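You operate a simulated robot arm through the tools that you are given. There is no shell and no other tool.

You are at the controls of a simulated robot arm. One attempt, no reset.

JOB
Aim the sensor box till its lamp lights, then try belt 2.
Fine: the one between the narrow belts; the blue lever beside it to FREE first, back to HOLD before starting; run the belt four seconds or more, then stop it; other controls and tubs stay.

The check looks at the end state, three seconds after you hand in, the way a careful person would. Anything else that was tipped, shoved, dropped, spilled or broken makes it a failure.

ROBOT AND FRAMES
A 7-joint arm with a fingered hand, fixed in place. Base frame: the origin is on the floor under the middle of its stand, x ahead of it, y to its left, z up. Units: m, rad, N and s.
It reaches about 1.023 m from its shoulder. Its first joint turns from -2.897 to 2.897 rad. Payload 4 kg.
The TCP is the grasp point between the finger pads, 0.03 m short of the fingertips. In the tool frame z runs along the fingers and y along their closing line. The gripper opens to 0.104 m; its body begins 0.035 m behind the TCP. The gripper is a hand of 4 fingers: y runs from the thumb to the fingers, the wrist lies at [-0.015, -0.113, -0.19] in the tool frame.
Orientation is that of the tool frame in the base frame, as [roll, pitch, yaw] about the fixed x, y, z axes, in that order (R = Rz(yaw) Ry(pitch) Rx(roll)). With the fingers straight down and the wrist toward the robot, the tool's x, y and z point along [0, 1, 0], [1, 0, 0] and [0, 0, -1] of the base frame.

CONTROLS
- The arm moves only by the tool arm_command. Its argument "rows" is a list of rows, each an object (a shift or turn left out is 0) with "xyz": the shift along the tool's x, y, z in m, a list of three; "rotation": the turn, a rotation vector about the tool's x, y, z in degrees, a list of three. In form: [{"xyz": [dx, dy, dz], "rotation": [wx, wy, wz]}, ...]. A call has 1 to 20 rows; each row is the pose to reach, as a shift and turn from the pose commanded when the call began, along the tool's axes at that moment. A row lasts 0.2 s, in which the tool goes at most 0.05 m and 0.15 rad; a call with a longer step from one row to the next is refused whole. A pose out of reach is approached as far as the arm can. The call stops where the force on the tool passes 40 N (or 10 N more than at its start, if that is more) or the arm is blocked; 0.2 s more then pass. In this call time passes only in rows, and 0.2 s behind the last. It gives the time, the measured TCP pose, the force on the tool (base axes), the opening and the grip force at its end, in the units of the frame above (readings bear some noise), with the torque about the TCP (base axes, N m) and any sound that the robot's microphone picked up, and new pictures: "views" is both (left out), scene, wrist or none.
- Cameras (640 x 400 px; columns grow to the right, rows downward): "scene" is fixed at [0.2199, 0.5001, 1.6988]; the picture's right is [-0.82, -0.57, 0.00], its down [-0.56, 0.81, -0.16] and it looks along [0.09, -0.13, -0.99] (base axes); focal length 214 px, centre (320, 200). "wrist" rides on the gripper at [0.061, -0.092, -0.13] in the tool frame; the picture's right is [-0.81, 0.27, -0.52], its down [-0.53, -0.71, 0.46] and it looks along [-0.24, 0.64, 0.72] (tool axes); focal length 275 px, centre (320, 200). There is no depth. A picture from a camera that has moved, and an enlarged one, comes with that camera's place and axes in the base frame and with its lens.
- move_fingers(index, middle, ring, thumb_bend, thumb_turn): sets how far each is bent, from 0 (flat) to 1 (curled in); at 0.3 the hand is open as for a grip, at 0.7 the pads meet at the TCP. One left out holds its place. A second passes; each finger stops where it meets its share of the squeeze, and holds until it gets a number again. It is the only way to open and close the hand. It gives what a move gives, with no picture; readings hold the bend of each and the force on the fingers (four entries, about 0 where the hand has none), thumb and palm. thumb_turn goes from beside the hand (0) to across from the fingers (1), as for a grip.
- enlarge(camera, box): a new picture of the part [left, top, right, bottom] of that camera's present view, enlarged. It takes no simulated time.
- close_job(): hands the job in; it is judged then, once.

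Nothing tells you positions but the pictures and the camera data. Unless the task says otherwise, let go and move clear before handing in.

The tools are called after "Request:" as name(argument=value, ...) on one line, values as JSON. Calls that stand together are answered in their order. arm_command: Moves the arm, as the interface text tells. Its arguments: {"type":"object","properties":{"rows":{"type":"array"},"views":{"type":"string","enum":["both","scene","wrist","none"]}},"required":["rows"]} The other tools are called the same way: move_fingers (index, middle, ring, thumb_bend, thumb_turn) moves the fingers one by one; enlarge (camera, box) takes an enlarged picture of a part of a camera's view; close_job () hands the job in.

At the start:

```text
t: 0.0
position: [0.3747, -0.4606, 1.3287]
tcp_rot: [-3.141, 0.001, 1.572]
force: [0.6, 0.3, -0.1]
ft_torque: [-0.01, 0.03, -0.01]
gripper_width: 0.1037
gripper_force: 0.0
shape: jaw
bend: [0.3, 0.3, 0.3, 0.3, 0.98]
finger forces: [0.0, 0.1, 0.0, 0.0, 0.0, 0.0]
```

scene: 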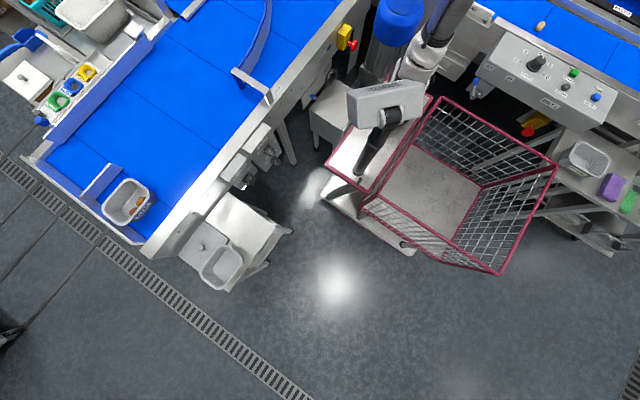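
wrist: 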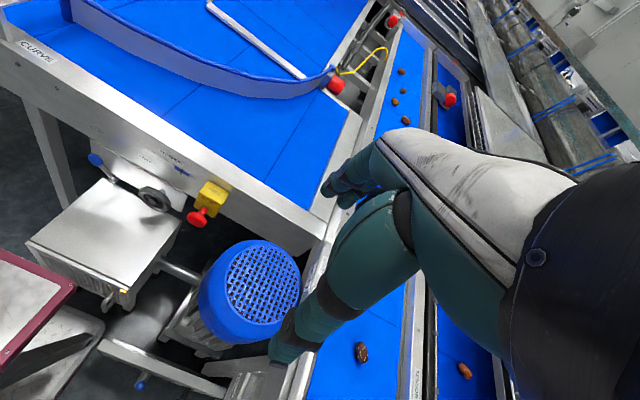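

I see a wide belt on the scene's left, a control panel at upper right, and a cart next to the stand; the narrow belts appear in the wrist view. I'll enlarge the pictures to find the sensor box, lever and belt controls before I move anything.

Request:
enlarge(camera="scene", box=[460, 0, 640, 140])

Request:
enlarge(camera="scene", box=[300, 0, 480, 110])

Request:
enlarge(camera="scene", box=[500, 100, 640, 260])

Request:
enlarge(camera="wrist", box=[320, 0, 500, 140])

Request:
enlarge(camera="wrist", box=[20, 120, 260, 320])

Request:
enlarge(camera="scene", box=[0, 0, 160, 130])

```text
2.86 times, centred on (550, 70) of scene
camera zoom: at [0.2199, 0.5001, 1.6988], right [-0.82, -0.57, 0.0], down [-0.56, 0.81, -0.16], along [0.09, -0.13, -0.99], focal length 613 px, centre (-337, 571)
```

zoom: 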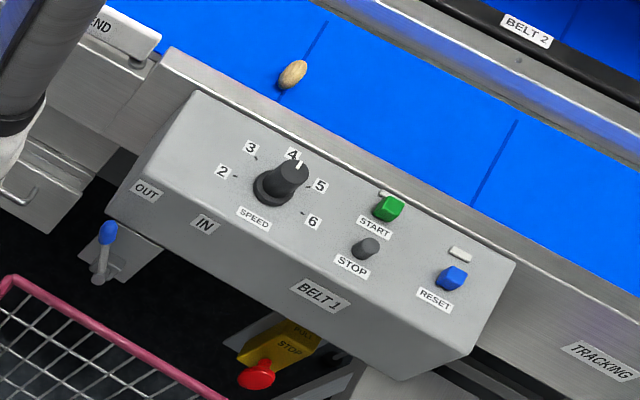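

```text
3.56 times, centred on (390, 55) of scene
camera zoom: at [0.2199, 0.5001, 1.6988], right [-0.82, -0.57, 0.0], down [-0.56, 0.81, -0.16], along [0.09, -0.13, -0.99], focal length 763 px, centre (71, 716)
```

zoom: 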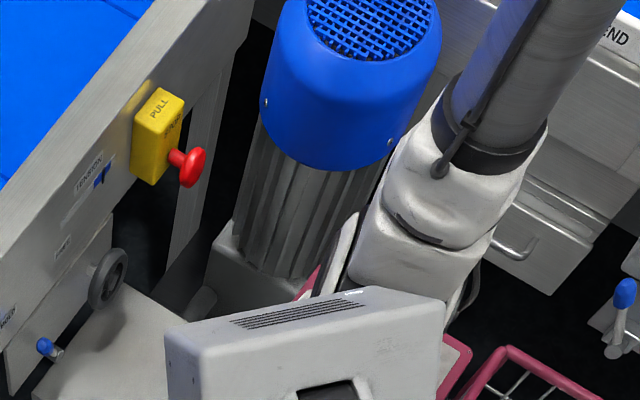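

```text
2.50 times, centred on (570, 180) of scene
camera zoom: at [0.2199, 0.5001, 1.6988], right [-0.82, -0.57, 0.0], down [-0.56, 0.81, -0.16], along [0.09, -0.13, -0.99], focal length 536 px, centre (-305, 250)
```

zoom: 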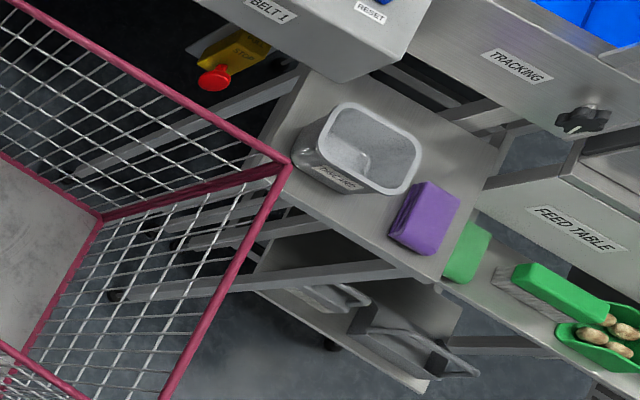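

```text
2.86 times, centred on (410, 70) of wrist
camera zoom: at [0.2829, -0.3991, 1.4583], right [0.27, -0.81, 0.52], down [-0.71, -0.53, -0.46], along [0.64, -0.24, -0.72], focal length 786 px, centre (63, 571)
```

zoom: 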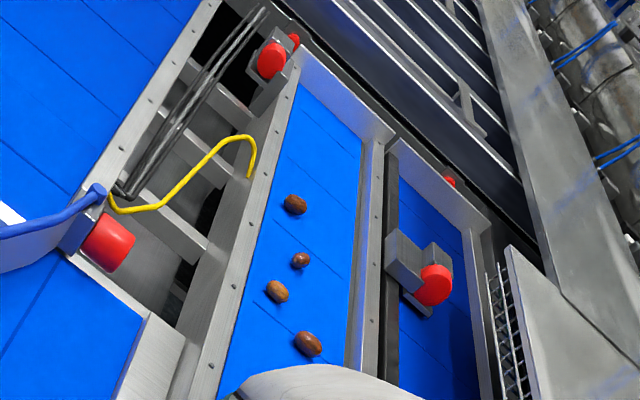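

```text
2.00 times, centred on (140, 220) of wrist
camera zoom: at [0.2829, -0.3991, 1.4583], right [0.27, -0.81, 0.52], down [-0.71, -0.53, -0.46], along [0.64, -0.24, -0.72], focal length 551 px, centre (680, 160)
```

zoom: 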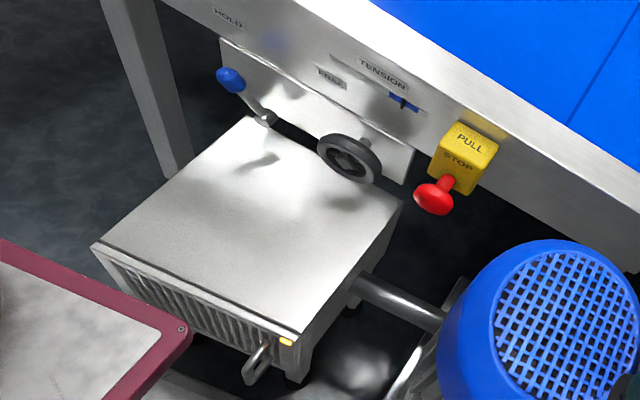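

```text
3.08 times, centred on (80, 65) of scene
camera zoom: at [0.2199, 0.5001, 1.6988], right [-0.82, -0.57, 0.0], down [-0.56, 0.81, -0.16], along [0.09, -0.13, -0.99], focal length 660 px, centre (1058, 615)
```

zoom: 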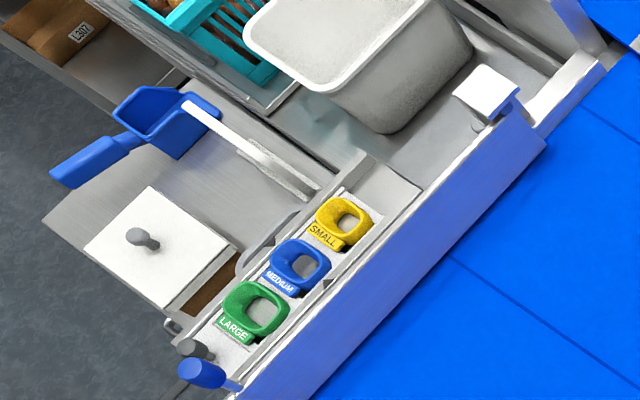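

The narrow belts run along x on the −y side, with Belt 1's panel near (-0.13,-0.42) and Belt 2 beyond it. The sensor box isn't in view yet, so I'll turn the hand in place so the wrist camera looks towards -y.

Request:
arm_command(rows=[{"rotation": [0, 0, 8]}, {"rotation": [0, 0, 16]}, {"rotation": [0, 0, 24]}, {"rotation": [0, 0, 32]}, {"rotation": [0, 0, 40]}], views="both")

```text
t: 1.2
position: [0.3752, -0.4599, 1.3275]
tcp_rot: [-3.141, -0.003, 0.872]
force: [-0.3, -1.0, -0.2]
ft_torque: [-0.01, -0.01, -0.02]
gripper_width: 0.1035
gripper_force: 0.0
shape: jaw
bend: [0.3, 0.3, 0.3, 0.3, 0.98]
finger forces: [0.0, 0.0, 0.1, 0.0, 0.0, 0.0]
camera wrist: at [0.3438, -0.3543, 1.4583], right [-0.31, -0.8, 0.52], down [-0.89, 0.05, -0.46], along [0.34, -0.6, -0.72], focal length 275 px, centre (320, 200)
```

scene: 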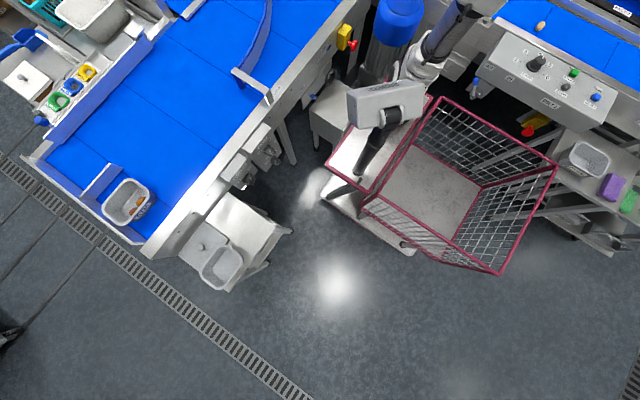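
wrist: 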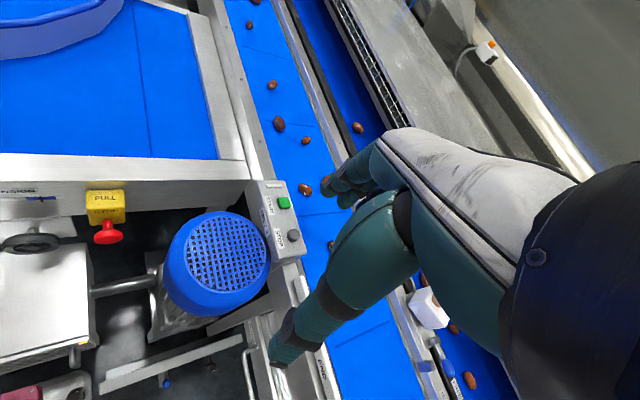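

A small white box has come into view between the two narrow belts, with something blue beside it, and there is a small START/STOP panel on the near rail. I'll zoom in on these.

Request:
enlarge(camera="wrist", box=[380, 260, 500, 400])

Request:
enlarge(camera="wrist", box=[220, 160, 340, 280])

Request:
enlarge(camera="wrist", box=[400, 0, 560, 100])

Request:
enlarge(camera="wrist", box=[230, 280, 400, 400])

```text
2.86 times, centred on (440, 330) of wrist
camera zoom: at [0.3438, -0.3543, 1.4583], right [-0.31, -0.8, 0.52], down [-0.89, 0.05, -0.46], along [0.34, -0.6, -0.72], focal length 786 px, centre (-23, -171)
```

zoom: 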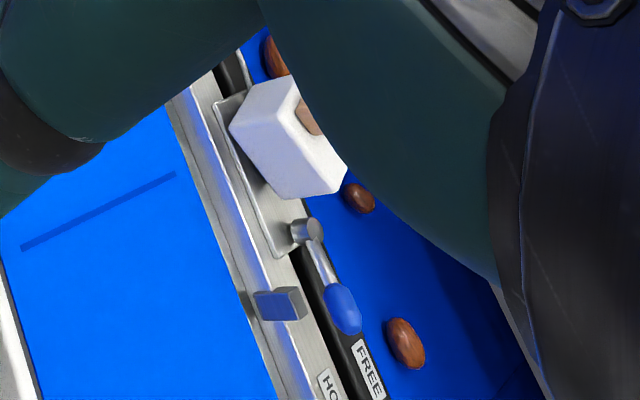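

```text
3.33 times, centred on (280, 220) of wrist
camera zoom: at [0.3438, -0.3543, 1.4583], right [-0.31, -0.8, 0.52], down [-0.89, 0.05, -0.46], along [0.34, -0.6, -0.72], focal length 918 px, centre (453, 133)
```

zoom: 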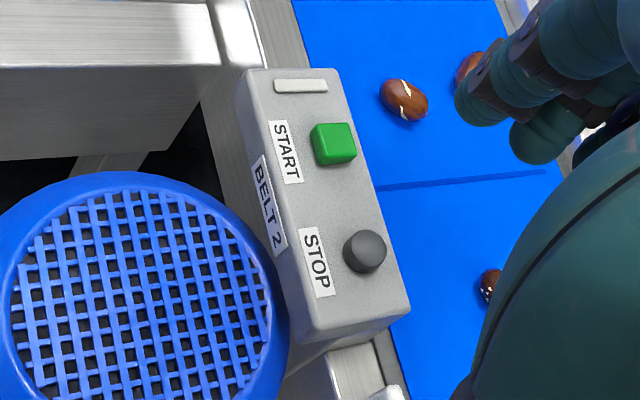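

```text
4.00 times, centred on (480, 50) of wrist
camera zoom: at [0.3438, -0.3543, 1.4583], right [-0.31, -0.8, 0.52], down [-0.89, 0.05, -0.46], along [0.34, -0.6, -0.72], focal length 1101 px, centre (-320, 800)
```

zoom: 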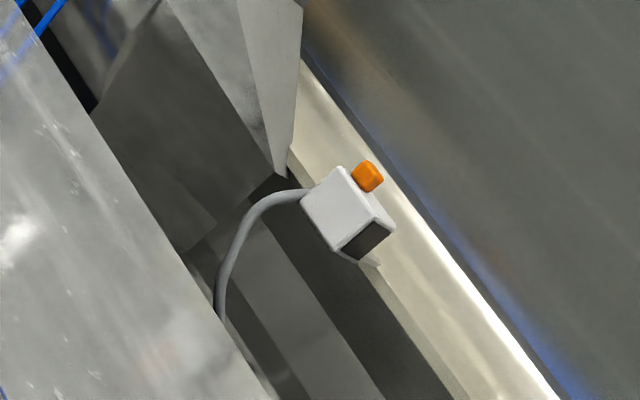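

```text
3.33 times, centred on (315, 340) of wrist
camera zoom: at [0.3438, -0.3543, 1.4583], right [-0.31, -0.8, 0.52], down [-0.89, 0.05, -0.46], along [0.34, -0.6, -0.72], focal length 918 px, centre (337, -267)
```

zoom: 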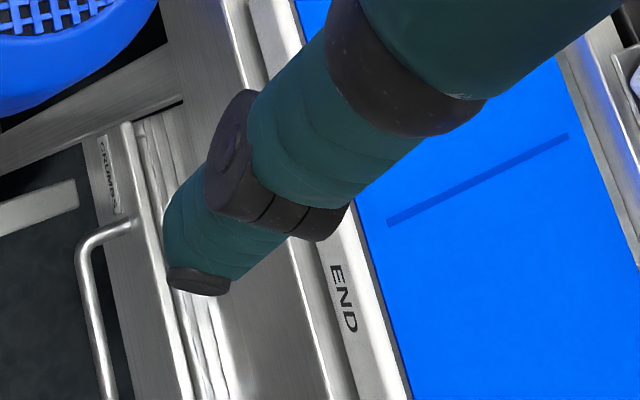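

The white box between the belts has the lever with FREE/HOLD labels beside it, and the BELT 2 START/STOP panel sits on Belt 1's near side around (0.5,-0.6). I'll turn further to get a second, less blocked view of the box.

Request:
arm_command(rows=[{"rotation": [0, 0, 8]}, {"rotation": [0, 0, 16]}, {"rotation": [0, 0, 24]}, {"rotation": [0, 0, 32]}, {"rotation": [0, 0, 40]}, {"rotation": [0, 0, 48]}], views="both")

```text
t: 2.6
position: [0.3762, -0.4618, 1.3283]
tcp_rot: [3.141, 0.001, 0.034]
force: [0.2, -0.4, 0.2]
ft_torque: [-0.02, 0.0, -0.02]
gripper_width: 0.1035
gripper_force: 0.1
shape: jaw
bend: [0.3, 0.3, 0.3, 0.3, 0.98]
finger forces: [0.1, 0.0, 0.0, 0.0, 0.0, 0.0]
camera wrist: at [0.4325, -0.3671, 1.4582], right [-0.8, -0.3, 0.52], down [-0.56, 0.7, -0.46], along [-0.22, -0.65, -0.72], focal length 275 px, centre (320, 200)
```

scene: 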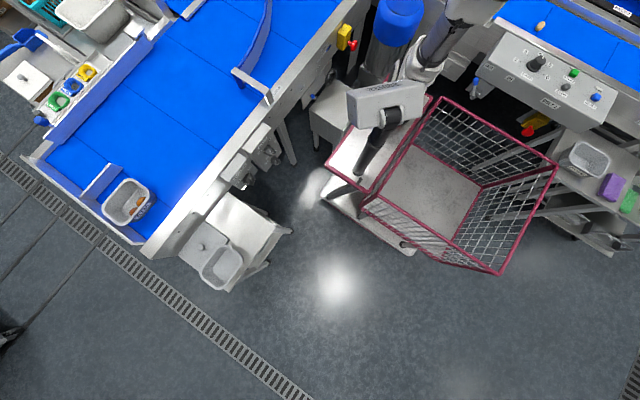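
wrist: 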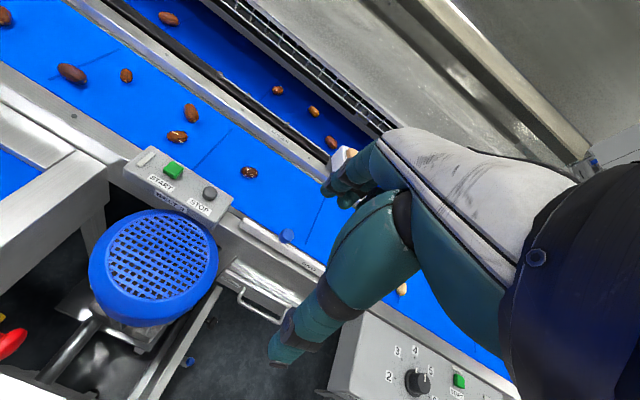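

Triangulating puts Belt 2 START at (0.569,-0.654,0.977) and STOP at (0.493,-0.655,0.975). The sensor box is half hidden by the hand, so I'll turn a little further for a clean look.

Request:
arm_command(rows=[{"rotation": [0, 0, 8]}, {"rotation": [0, 0, 16]}, {"rotation": [0, 0, 24]}, {"rotation": [0, 0, 30]}], views="wrist")

```text
t: 3.6
position: [0.3753, -0.4623, 1.3265]
tcp_rot: [-3.141, -0.001, -0.49]
force: [-0.6, 0.5, 0.7]
ft_torque: [0.04, -0.04, 0.0]
gripper_width: 0.1039
gripper_force: 0.0
shape: jaw
bend: [0.3, 0.3, 0.3, 0.3, 0.98]
finger forces: [0.1, 0.0, 0.0, 0.1, 0.0, 0.0]
camera wrist: at [0.4715, -0.4085, 1.4579], right [-0.84, 0.14, 0.52], down [-0.13, 0.88, -0.46], along [-0.52, -0.45, -0.72], focal length 275 px, centre (320, 200)
```

wrist: 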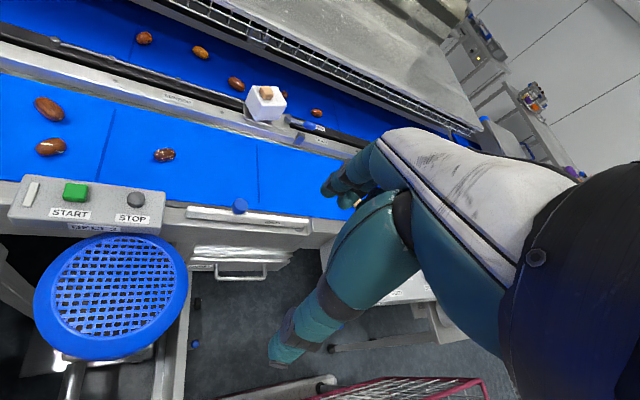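

Request:
enlarge(camera="wrist", box=[220, 60, 360, 160])

Request:
enlarge(camera="wrist", box=[0, 160, 320, 300])

Request:
enlarge(camera="wrist", box=[100, 40, 300, 140])

Request:
enlarge(camera="wrist", box=[400, 0, 600, 120])

```text
4.00 times, centred on (290, 110) of wrist
camera zoom: at [0.4715, -0.4085, 1.4579], right [-0.84, 0.14, 0.52], down [-0.13, 0.88, -0.46], along [-0.52, -0.45, -0.72], focal length 1101 px, centre (440, 560)
```

zoom: 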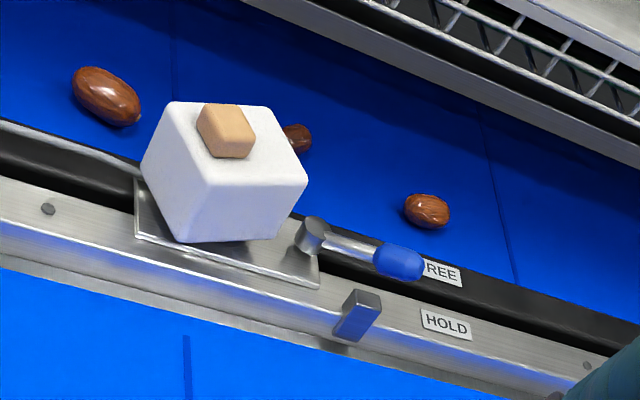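

```text
2.00 times, centred on (160, 230) of wrist
camera zoom: at [0.4715, -0.4085, 1.4579], right [-0.84, 0.14, 0.52], down [-0.13, 0.88, -0.46], along [-0.52, -0.45, -0.72], focal length 551 px, centre (640, 140)
```

zoom: 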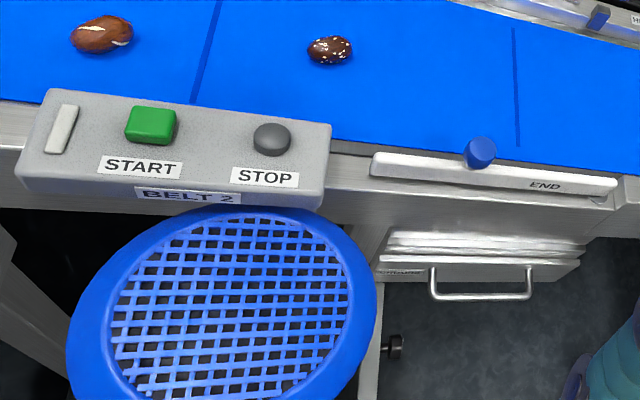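

```text
3.20 times, centred on (200, 90) of wrist
camera zoom: at [0.4715, -0.4085, 1.4579], right [-0.84, 0.14, 0.52], down [-0.13, 0.88, -0.46], along [-0.52, -0.45, -0.72], focal length 881 px, centre (704, 552)
```

zoom: 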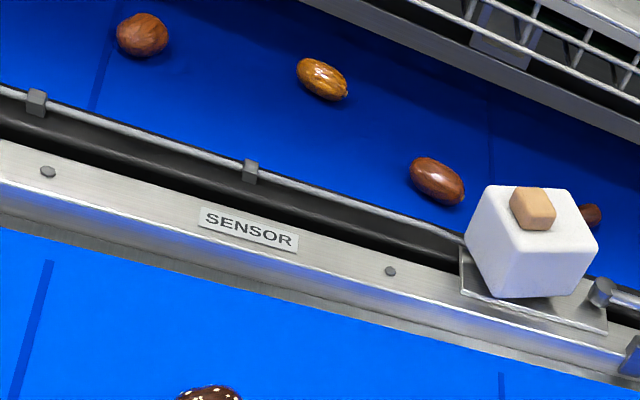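

```text
3.20 times, centred on (500, 60) of wrist
camera zoom: at [0.4715, -0.4085, 1.4579], right [-0.84, 0.14, 0.52], down [-0.13, 0.88, -0.46], along [-0.52, -0.45, -0.72], focal length 881 px, centre (-256, 648)
```

zoom: 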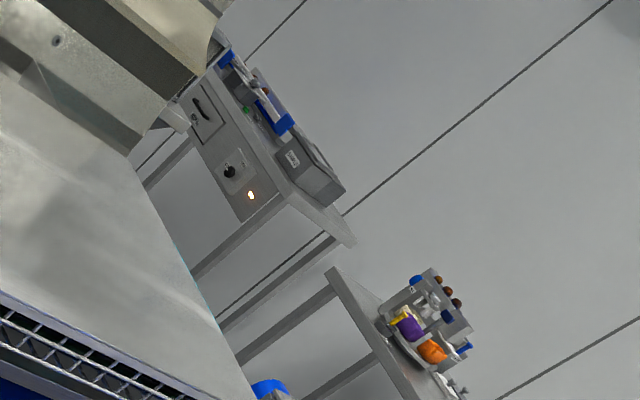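

The box is a roughly 6 cm white cube with an unlit tan lamp at about (0.27,-0.91,1.03), and its lever knob is at about (0.138,-0.916,1.007), on the HOLD side. I'll move the hand closer, staying high, to look at both in detail.

Request:
arm_command(rows=[{"xyz": [0.023, 0.033, 0]}, {"xyz": [0.046, 0.066, 0]}, {"xyz": [0.07, 0.099, 0]}, {"xyz": [0.093, 0.132, 0]}, {"xyz": [0.116, 0.164, 0]}], views="both")

```text
t: 4.8
position: [0.4019, -0.6609, 1.3295]
tcp_rot: [3.141, -0.001, -0.487]
force: [-0.1, 0.6, 0.4]
ft_torque: [-0.03, -0.04, 0.0]
gripper_width: 0.1036
gripper_force: 0.0
shape: jaw
bend: [0.3, 0.3, 0.3, 0.3, 0.98]
finger forces: [0.0, 0.1, 0.0, 0.0, 0.0, 0.0]
camera wrist: at [0.499, -0.6064, 1.4592], right [-0.84, 0.14, 0.52], down [-0.14, 0.88, -0.46], along [-0.52, -0.46, -0.72], focal length 275 px, centre (320, 200)
```

scene: 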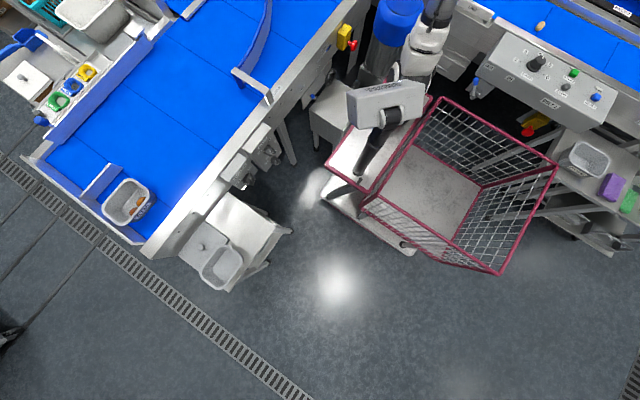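
wrist: 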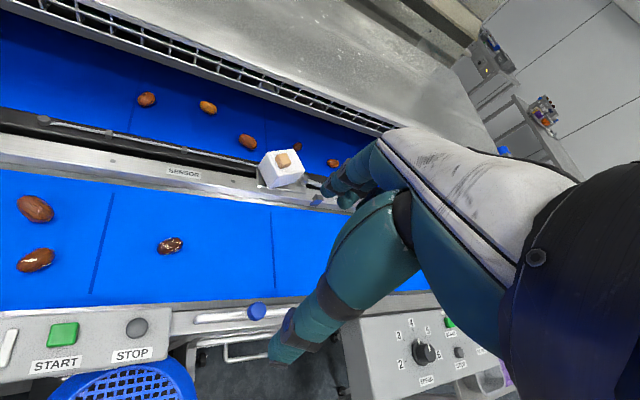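

The box is closer now and the lever is just beside the fingers. I'll zoom in on the box, the rail and the far side of Belt 2.

Request:
enlarge(camera="wrist", box=[230, 130, 350, 220])

Request:
enlarge(camera="wrist", box=[0, 60, 260, 220])

Request:
enlarge(camera="wrist", box=[180, 40, 440, 180])

```text
4.44 times, centred on (290, 175) of wrist
camera zoom: at [0.499, -0.6064, 1.4592], right [-0.84, 0.14, 0.52], down [-0.14, 0.88, -0.46], along [-0.52, -0.46, -0.72], focal length 1224 px, centre (453, 311)
```

zoom: 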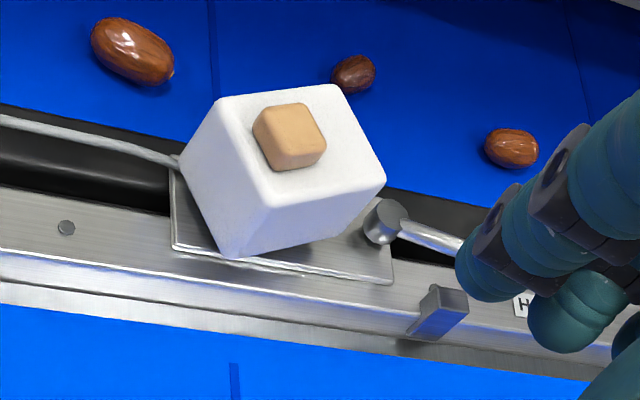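

```text
2.46 times, centred on (130, 140) of wrist
camera zoom: at [0.499, -0.6064, 1.4592], right [-0.84, 0.14, 0.52], down [-0.14, 0.88, -0.46], along [-0.52, -0.46, -0.72], focal length 678 px, centre (788, 348)
```

zoom: 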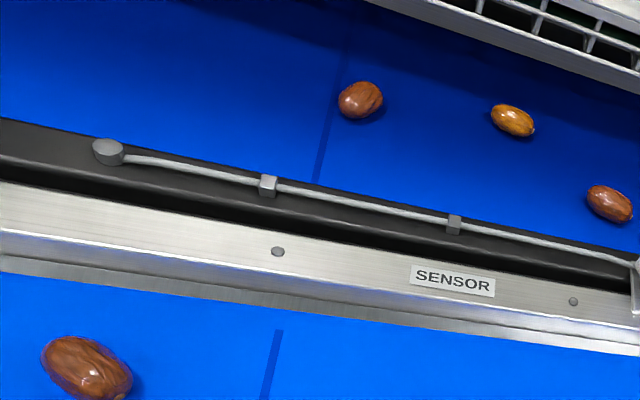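

```text
2.46 times, centred on (310, 110) of wrist
camera zoom: at [0.499, -0.6064, 1.4592], right [-0.84, 0.14, 0.52], down [-0.14, 0.88, -0.46], along [-0.52, -0.46, -0.72], focal length 678 px, centre (345, 422)
```

zoom: 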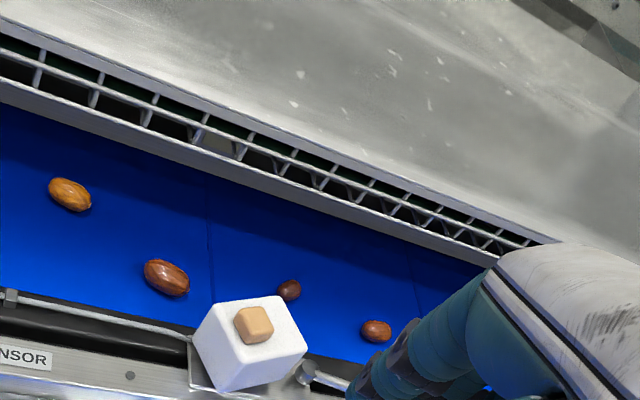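

There's a pale patch behind the grid on Belt 2's far side that could be the reflector. I'll zoom in on it.

Request:
enlarge(camera="wrist", box=[240, 80, 300, 120])

Request:
enlarge(camera="wrist", box=[100, 20, 240, 110])

Request:
enlarge(camera="wrist", box=[180, 280, 340, 400])

```text
10.00 times, centred on (270, 100) of wrist
camera zoom: at [0.499, -0.6064, 1.4592], right [-0.84, 0.14, 0.52], down [-0.14, 0.88, -0.46], along [-0.52, -0.46, -0.72], focal length 2753 px, centre (820, 1200)
```

zoom: 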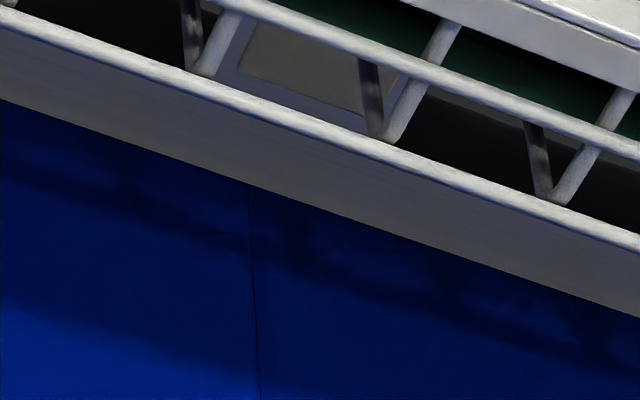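

```text
4.44 times, centred on (170, 65) of wrist
camera zoom: at [0.499, -0.6064, 1.4592], right [-0.84, 0.14, 0.52], down [-0.14, 0.88, -0.46], along [-0.52, -0.46, -0.72], focal length 1224 px, centre (987, 800)
```

zoom: 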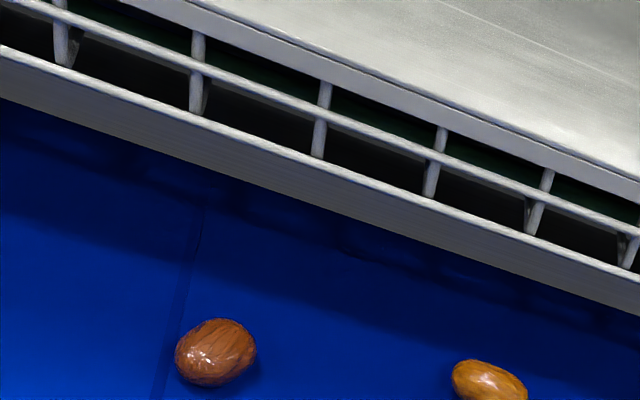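

```text
3.33 times, centred on (260, 340) of wrist
camera zoom: at [0.499, -0.6064, 1.4592], right [-0.84, 0.14, 0.52], down [-0.14, 0.88, -0.46], along [-0.52, -0.46, -0.72], focal length 918 px, centre (520, -267)
```

zoom: 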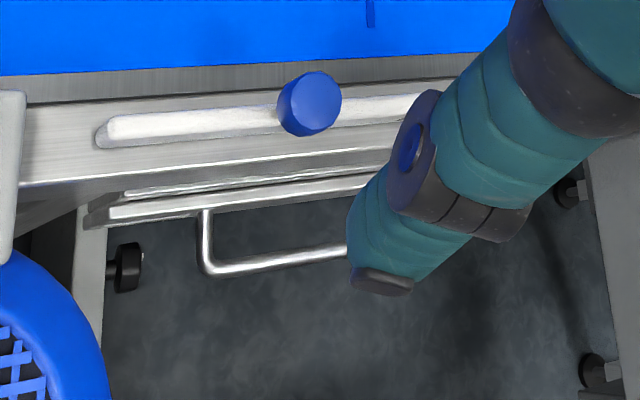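

The pale plate across Belt 2 lines up in x with the box (about 0.248), so it's probably the reflector. The box is turned roughly 20° off it towards +x. I'll check where the arm's shoulder is, because the box is near the edge of its reach.

Request:
enlarge(camera="scene", box=[310, 0, 490, 200])

Request:
enlarge(camera="wrist", box=[250, 120, 460, 380])

```text
2.00 times, centred on (400, 100) of scene
camera zoom: at [0.2199, 0.5001, 1.6988], right [-0.82, -0.57, 0.0], down [-0.56, 0.81, -0.16], along [0.09, -0.13, -0.99], focal length 429 px, centre (160, 400)
```

zoom: 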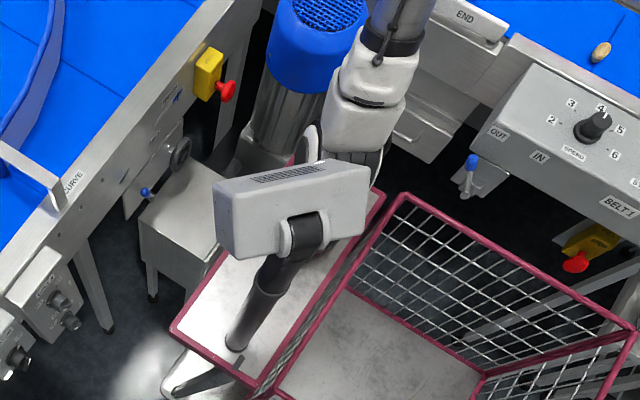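

```text
1.54 times, centred on (355, 250) of wrist
camera zoom: at [0.499, -0.6064, 1.4592], right [-0.84, 0.14, 0.52], down [-0.14, 0.88, -0.46], along [-0.52, -0.46, -0.72], focal length 424 px, centre (266, 123)
```

zoom: 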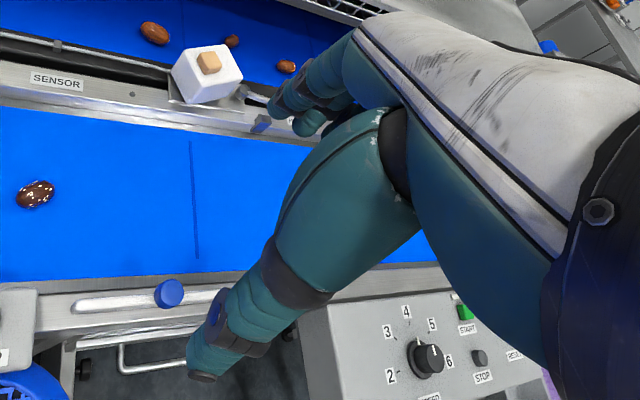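

I've refined the estimates:

| Item | Position |
|---|---|
| Box centre | about (0.247,-0.983), top z about 1.0 |
| Lever pivot | (0.177,-0.973,0.956) |
| Lever knob | (0.128,-0.938,0.987) |
| START | (0.569,-0.659,0.971) |
| STOP | (0.492,-0.659,0.971) |

Next I'll shape a narrow poker, with index and thumb pinched and the other fingers curled, and look at it while still up high.

Request:
move_fingers(index=0.7, middle=1.0, ring=1.0, thumb_bend=0.7, thumb_turn=1.0)

Request:
enlarge(camera="wrist", box=[220, 120, 460, 320])

```text
t: 5.8
position: [0.4033, -0.6602, 1.3278]
tcp_rot: [3.141, 0.0, -0.488]
force: [-0.5, -0.1, 0.1]
ft_torque: [0.02, -0.01, 0.01]
gripper_width: 0.0015
gripper_force: 0.0
shape: fingers
bend: [0.7, 1.0, 1.0, 0.7, 1.0]
finger forces: [0.0, 0.0, 0.0, 0.1, 0.0, 0.0]
```

```text
2.00 times, centred on (340, 220) of wrist
camera zoom: at [0.499, -0.6069, 1.4584], right [-0.84, 0.14, 0.52], down [-0.14, 0.88, -0.46], along [-0.52, -0.45, -0.72], focal length 551 px, centre (280, 160)
```

zoom: 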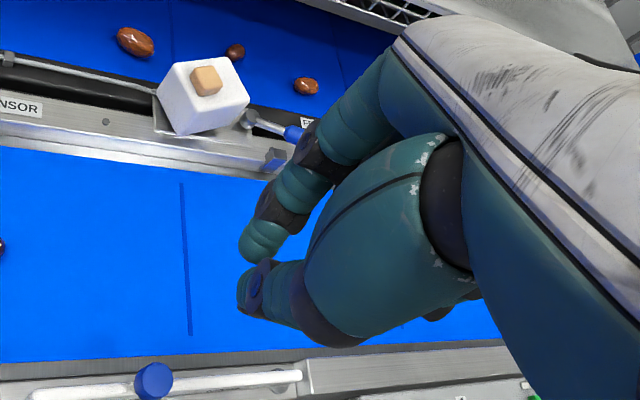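

The pinched tip sits about 3 cm ahead of the TCP, as expected. I'll square the hand to yaw 0 and move it above the near side of the lever, still high, to test reach.

Request:
arm_command(rows=[{"xyz": [-0.0166, 0.0413, 0.012], "rotation": [0, 0, -3.5]}, {"xyz": [-0.0332, 0.0826, 0.025], "rotation": [0, 0, -7]}, {"xyz": [-0.0498, 0.1239, 0.0375], "rotation": [0, 0, -10.5]}, {"xyz": [-0.0664, 0.1653, 0.05], "rotation": [0, 0, -14]}, {"xyz": [-0.083, 0.2066, 0.0625], "rotation": [0, 0, -17.5]}, {"xyz": [-0.0996, 0.2479, 0.075], "rotation": [0, 0, -21]}, {"xyz": [-0.1162, 0.2892, 0.0875], "rotation": [0, 0, -24.5]}, {"xyz": [-0.1328, 0.3305, 0.1], "rotation": [0, 0, -28]}], views="both")

```text
t: 7.6
position: [0.129, -0.8884, 1.229]
tcp_rot: [3.139, -0.001, 0.002]
force: [0.3, 0.9, 1.1]
ft_torque: [-0.02, 0.05, 0.0]
gripper_width: 0.0015
gripper_force: 0.1
shape: fingers
bend: [0.7, 1.0, 1.0, 0.7, 1.0]
finger forces: [0.0, 0.0, 0.0, 0.0, 0.0, 0.0]
camera wrist: at [0.1891, -0.7964, 1.3594], right [-0.81, -0.28, 0.52], down [-0.53, 0.71, -0.46], along [-0.24, -0.65, -0.72], focal length 275 px, centre (320, 200)
```

scene: 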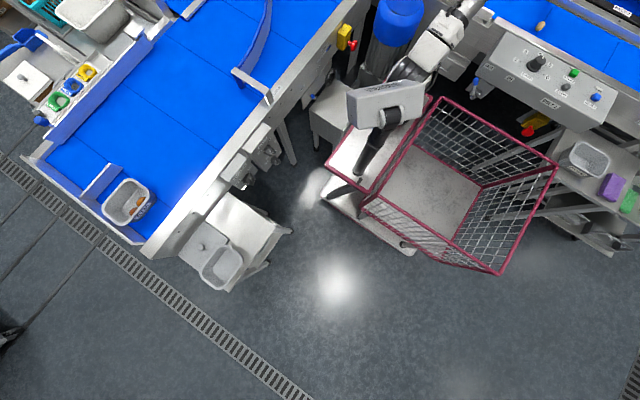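
wrist: 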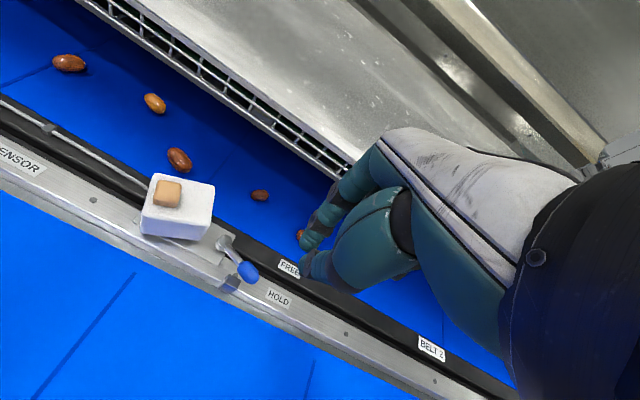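

The hand reached the pose easily. Now I'll zoom in on the lever, labels and box from this close view.

Request:
enlarge(camera="wrist", box=[120, 150, 320, 320])

Request:
enlarge(camera="wrist", box=[200, 100, 360, 200])

```text
2.35 times, centred on (220, 235) of wrist
camera zoom: at [0.1891, -0.7964, 1.3594], right [-0.81, -0.28, 0.52], down [-0.53, 0.71, -0.46], along [-0.24, -0.65, -0.72], focal length 648 px, centre (555, 118)
```

zoom: 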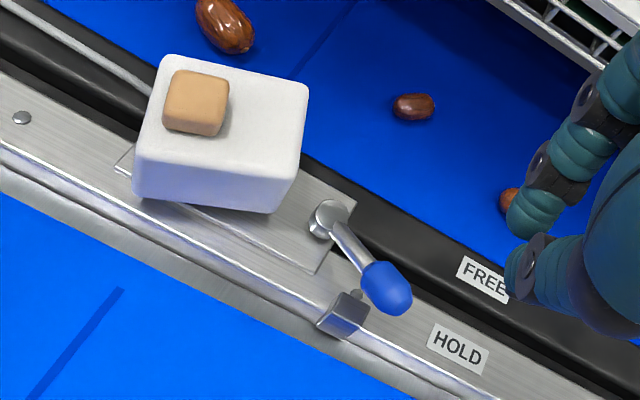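

```text
4.00 times, centred on (280, 150) of wrist
camera zoom: at [0.1891, -0.7964, 1.3594], right [-0.81, -0.28, 0.52], down [-0.53, 0.71, -0.46], along [-0.24, -0.65, -0.72], focal length 1101 px, centre (480, 400)
```

zoom: 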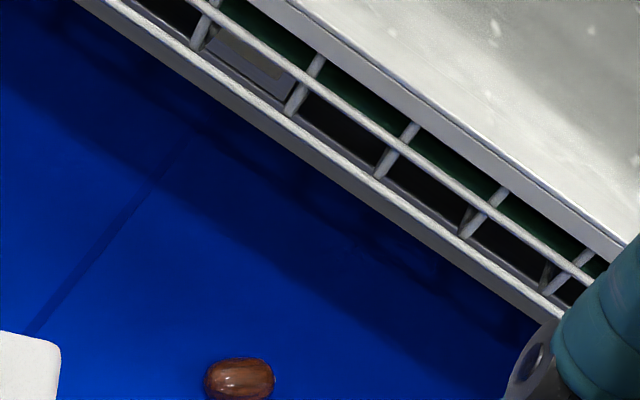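

The lever is at HOLD, resting on its stop block, and must be pushed towards −y for FREE. I'll lower the pinched tip on the +y side of the knob and check the spacing partway.

Request:
arm_command(rows=[{"xyz": [-0.001, 0, 0.045]}, {"xyz": [-0.003, 0, 0.09]}, {"xyz": [-0.005, 0, 0.135]}, {"xyz": [-0.007, 0, 0.175]}], views="wrist")

Request:
enlarge(camera="wrist", box=[120, 130, 380, 330])

```text
t: 8.6
position: [0.1218, -0.8892, 1.0532]
tcp_rot: [-3.14, 0.0, 0.001]
force: [0.3, -0.1, -0.3]
ft_torque: [0.02, -0.02, -0.02]
gripper_width: 0.0013
gripper_force: 0.0
shape: fingers
bend: [0.7, 1.0, 1.0, 0.7, 1.0]
finger forces: [0.1, 0.0, 0.0, 0.1, 0.1, 0.0]
camera wrist: at [0.1806, -0.7967, 1.1837], right [-0.81, -0.27, 0.52], down [-0.53, 0.71, -0.46], along [-0.24, -0.65, -0.72], focal length 275 px, centre (320, 200)
```

wrist: 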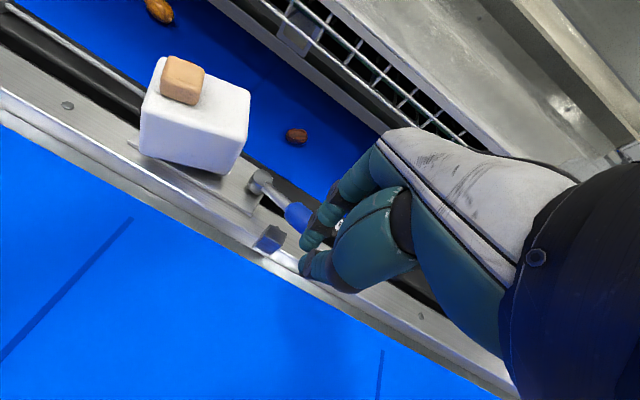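

```text
2.00 times, centred on (250, 230) of wrist
camera zoom: at [0.1806, -0.7967, 1.1837], right [-0.81, -0.27, 0.52], down [-0.53, 0.71, -0.46], along [-0.24, -0.65, -0.72], focal length 551 px, centre (460, 140)
```

zoom: 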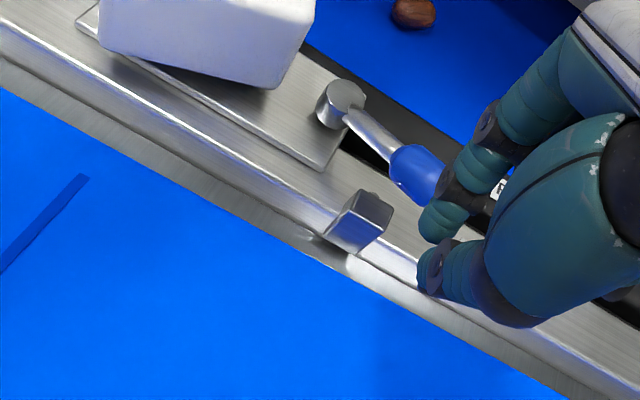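

The tip is right beside the knob on the near side and clear of the stop block. I'll go down the last bit and push the lever in -y with small steps.

Request:
arm_command(rows=[{"xyz": [0, 0, 0.022]}, {"xyz": [0, 0, 0.043]}, {"xyz": [0, 0.01, 0.043]}, {"xyz": [0, 0.02, 0.043]}, {"xyz": [0, 0.03, 0.043]}, {"xyz": [0, 0.04, 0.043]}, {"xyz": [0, 0.05, 0.043]}], views="wrist")

Request:
enlarge(camera="wrist", box=[120, 130, 380, 330])

```text
t: 10.2
position: [0.1221, -0.9394, 1.0091]
tcp_rot: [3.141, 0.002, 0.0]
force: [1.7, 1.9, 2.1]
ft_torque: [0.08, -0.04, 0.04]
gripper_width: 0.0001
gripper_force: 1.4
shape: fingers
bend: [0.7, 1.0, 1.0, 0.7, 1.0]
finger forces: [3.3, 0.1, 0.1, 0.1, 0.0, 0.0]
camera wrist: at [0.1821, -0.8471, 1.1406], right [-0.81, -0.27, 0.52], down [-0.53, 0.71, -0.46], along [-0.24, -0.64, -0.72], focal length 275 px, centre (320, 200)
```

wrist: 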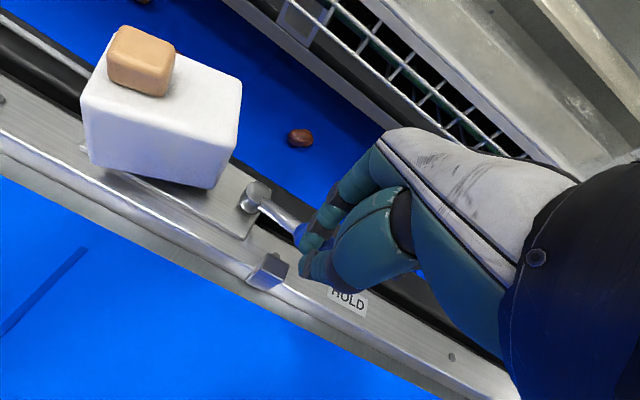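

```text
2.00 times, centred on (250, 230) of wrist
camera zoom: at [0.1821, -0.8471, 1.1406], right [-0.81, -0.27, 0.52], down [-0.53, 0.71, -0.46], along [-0.24, -0.64, -0.72], focal length 551 px, centre (460, 140)
```

zoom: 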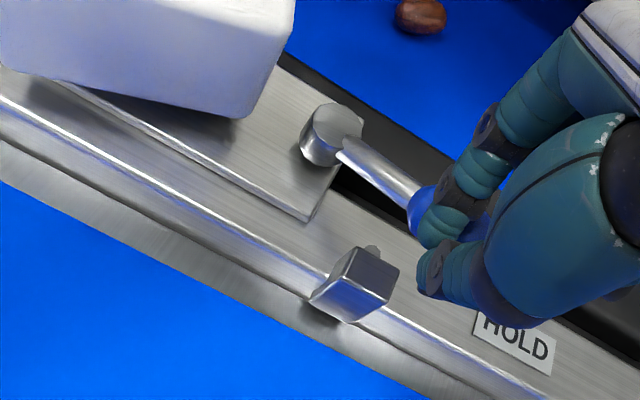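

The lever is turning with only a couple of newtons. I'll keep pushing towards FREE, watching for a rise in force at its end stop.

Request:
arm_command(rows=[{"xyz": [0, 0.01, 0]}, {"xyz": [0, 0.02, 0]}, {"xyz": [0, 0.03, 0]}, {"xyz": [0, 0.038, 0]}], views="wrist")

Request:
enlarge(camera="wrist", box=[120, 130, 380, 330])

```text
t: 11.2
position: [0.1221, -0.9763, 1.0092]
tcp_rot: [3.141, 0.0, -0.001]
force: [0.0, 0.1, 0.3]
ft_torque: [0.02, 0.01, -0.02]
gripper_width: 0.0003
gripper_force: 0.3
shape: fingers
bend: [0.7, 1.0, 1.0, 0.7, 1.0]
finger forces: [0.5, 0.1, 0.1, 0.1, 0.1, 0.0]
camera wrist: at [0.1823, -0.8845, 1.14], right [-0.81, -0.27, 0.52], down [-0.53, 0.71, -0.46], along [-0.24, -0.64, -0.72], focal length 275 px, centre (320, 200)
```

wrist: 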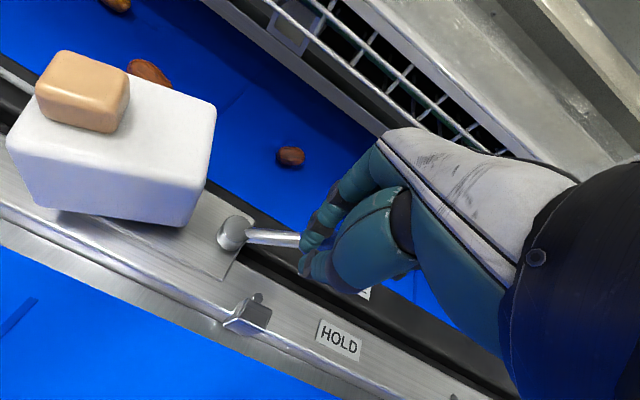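

```text
2.00 times, centred on (250, 230) of wrist
camera zoom: at [0.1823, -0.8845, 1.14], right [-0.81, -0.27, 0.52], down [-0.53, 0.71, -0.46], along [-0.24, -0.64, -0.72], focal length 551 px, centre (460, 140)
```

zoom: 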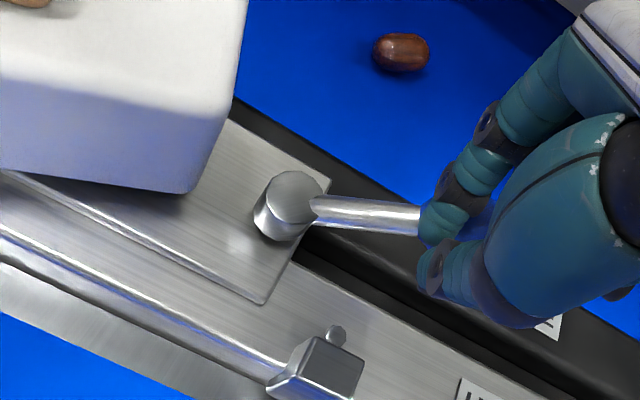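

The lever has passed the midpoint and points towards the FREE label. I'll push on gently until it meets its stop.

Request:
arm_command(rows=[{"xyz": [0, 0.008, 0]}, {"xyz": [0, 0.016, 0]}, {"xyz": [0, 0.022, 0]}], views="wrist")

Request:
enlarge(camera="wrist", box=[120, 130, 380, 330])

```text
t: 12.0
position: [0.1203, -0.984, 1.008]
tcp_rot: [-3.141, 0.001, 0.0]
force: [0.4, 0.8, -0.5]
ft_torque: [0.01, -0.01, 0.03]
gripper_width: 0.0012
gripper_force: 0.1
shape: fingers
bend: [0.7, 1.0, 1.0, 0.7, 1.0]
finger forces: [0.1, 0.0, 0.1, 0.0, 0.1, 0.0]
out of reach, approached as far as the arm can: row 2, 3
camera wrist: at [0.1817, -0.8918, 1.1391], right [-0.81, -0.27, 0.52], down [-0.53, 0.71, -0.46], along [-0.24, -0.64, -0.72], focal length 275 px, centre (320, 200)
```

wrist: 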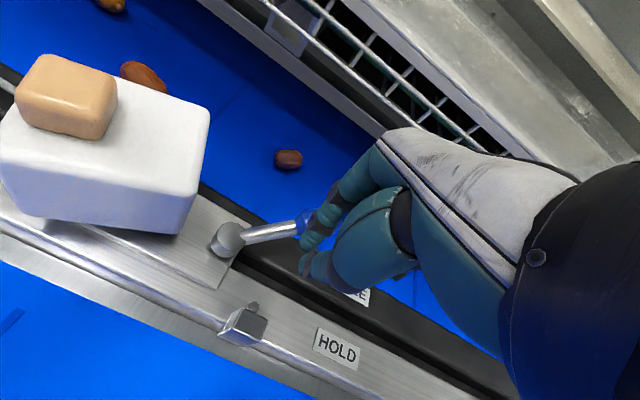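

```text
2.00 times, centred on (250, 230) of wrist
camera zoom: at [0.1817, -0.8918, 1.1391], right [-0.81, -0.27, 0.52], down [-0.53, 0.71, -0.46], along [-0.24, -0.64, -0.72], focal length 551 px, centre (460, 140)
```

zoom: 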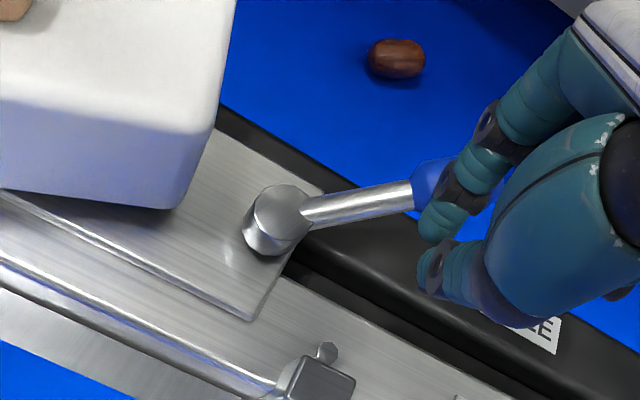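

The lever snapped over to the far side and now lies along FREE, and vertical reach ends near y≈-0.98. I'll lift away and turn the hand so I can push the box's near corner D, at about (0.269,-0.937), with the lamp still visible.

Request:
arm_command(rows=[{"xyz": [0, -0.02, -0.03]}, {"xyz": [0, -0.05, -0.06]}, {"xyz": [0.02, -0.08, -0.09], "rotation": [0, 0, 6]}, {"xyz": [0.05, -0.11, -0.1], "rotation": [0, 0, 14]}, {"xyz": [0.09, -0.12, -0.1], "rotation": [0, 0, 22]}, {"xyz": [0.13, -0.12, -0.1], "rotation": [0, 0, 30]}, {"xyz": [0.16, -0.12, -0.1], "rotation": [0, 0, 38]}, {"xyz": [0.16, -0.12, -0.1], "rotation": [0, 0, 46]}, {"xyz": [0.16, -0.12, -0.1], "rotation": [0, 0, 50]}], views="wrist")

Request:
enlarge(camera="wrist", box=[220, 80, 420, 240])

```text
t: 14.0
position: [0.2814, -0.8639, 1.1087]
tcp_rot: [-3.14, 0.0, -0.873]
force: [0.0, -0.5, 0.0]
ft_torque: [-0.01, 0.0, 0.01]
gripper_width: 0.0013
gripper_force: 0.0
shape: fingers
bend: [0.7, 1.0, 1.0, 0.7, 1.0]
finger forces: [0.1, 0.0, 0.0, 0.0, 0.0, 0.0]
camera wrist: at [0.3899, -0.851, 1.239], right [-0.73, 0.45, 0.52], down [0.21, 0.87, -0.46], along [-0.65, -0.23, -0.72], focal length 275 px, centre (320, 200)
```

wrist: 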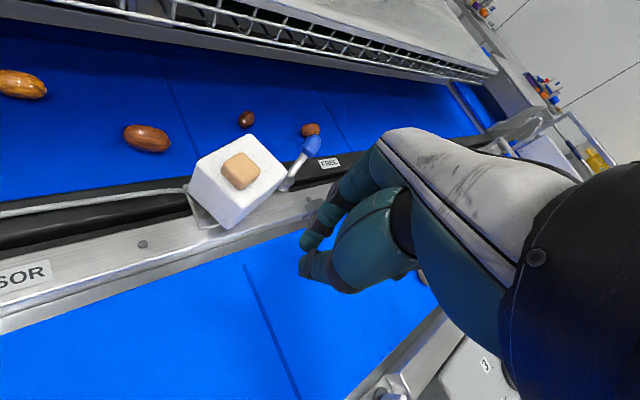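

```text
2.50 times, centred on (320, 160) of wrist
camera zoom: at [0.3899, -0.851, 1.239], right [-0.73, 0.45, 0.52], down [0.21, 0.87, -0.46], along [-0.65, -0.23, -0.72], focal length 688 px, centre (320, 300)
```

zoom: 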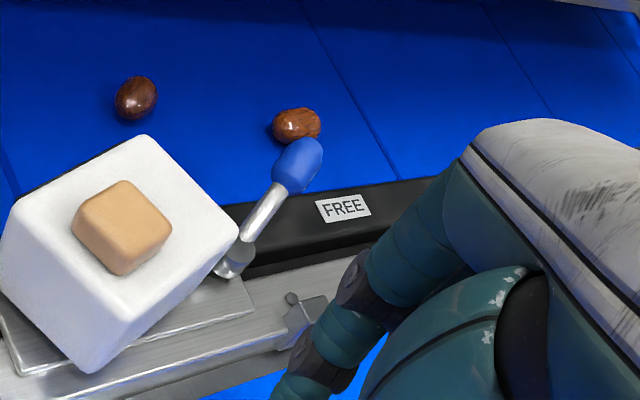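

FREE is confirmed: the knob now sits at (0.130,-1.011) by the FREE label. I'll lower the tip beside the box's near corner and close to within about a centimetre.

Request:
arm_command(rows=[{"xyz": [0, 0, 0.04]}, {"xyz": [0, 0, 0.08]}, {"xyz": [0, 0, 0.107]}, {"xyz": [0.0153, 0.0129, 0.107]}, {"xyz": [0.0306, 0.0257, 0.107]}, {"xyz": [0.0368, 0.0309, 0.107]}], views="wrist")

Request:
enlarge(camera="wrist", box=[220, 120, 380, 280])

```text
t: 15.4
position: [0.2818, -0.9129, 0.9993]
tcp_rot: [-3.141, -0.001, -0.873]
force: [-0.2, 3.6, -0.1]
ft_torque: [-0.04, 0.0, -0.04]
gripper_width: 0.0001
gripper_force: 1.5
shape: fingers
bend: [0.7, 1.0, 1.0, 0.7, 1.0]
finger forces: [3.4, 0.0, 0.0, 0.0, 0.0, 0.1]
camera wrist: at [0.3907, -0.8996, 1.1313], right [-0.73, 0.44, 0.52], down [0.2, 0.87, -0.46], along [-0.65, -0.23, -0.72], focal length 275 px, centre (320, 200)
```

wrist: 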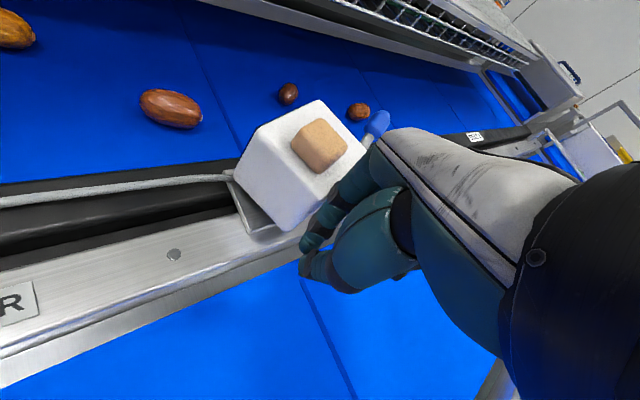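

```text
2.50 times, centred on (300, 200) of wrist
camera zoom: at [0.3907, -0.8996, 1.1313], right [-0.73, 0.44, 0.52], down [0.2, 0.87, -0.46], along [-0.65, -0.23, -0.72], focal length 688 px, centre (370, 200)
```

zoom: 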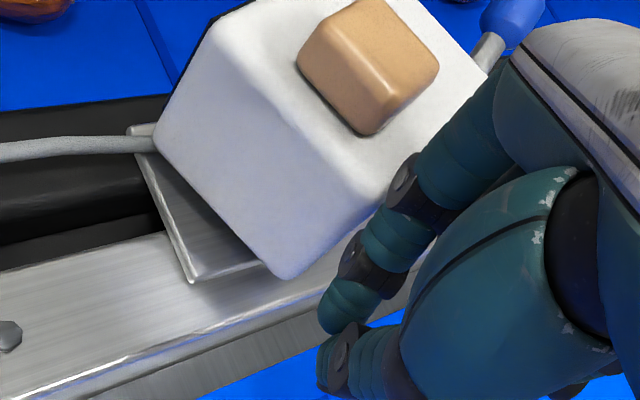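

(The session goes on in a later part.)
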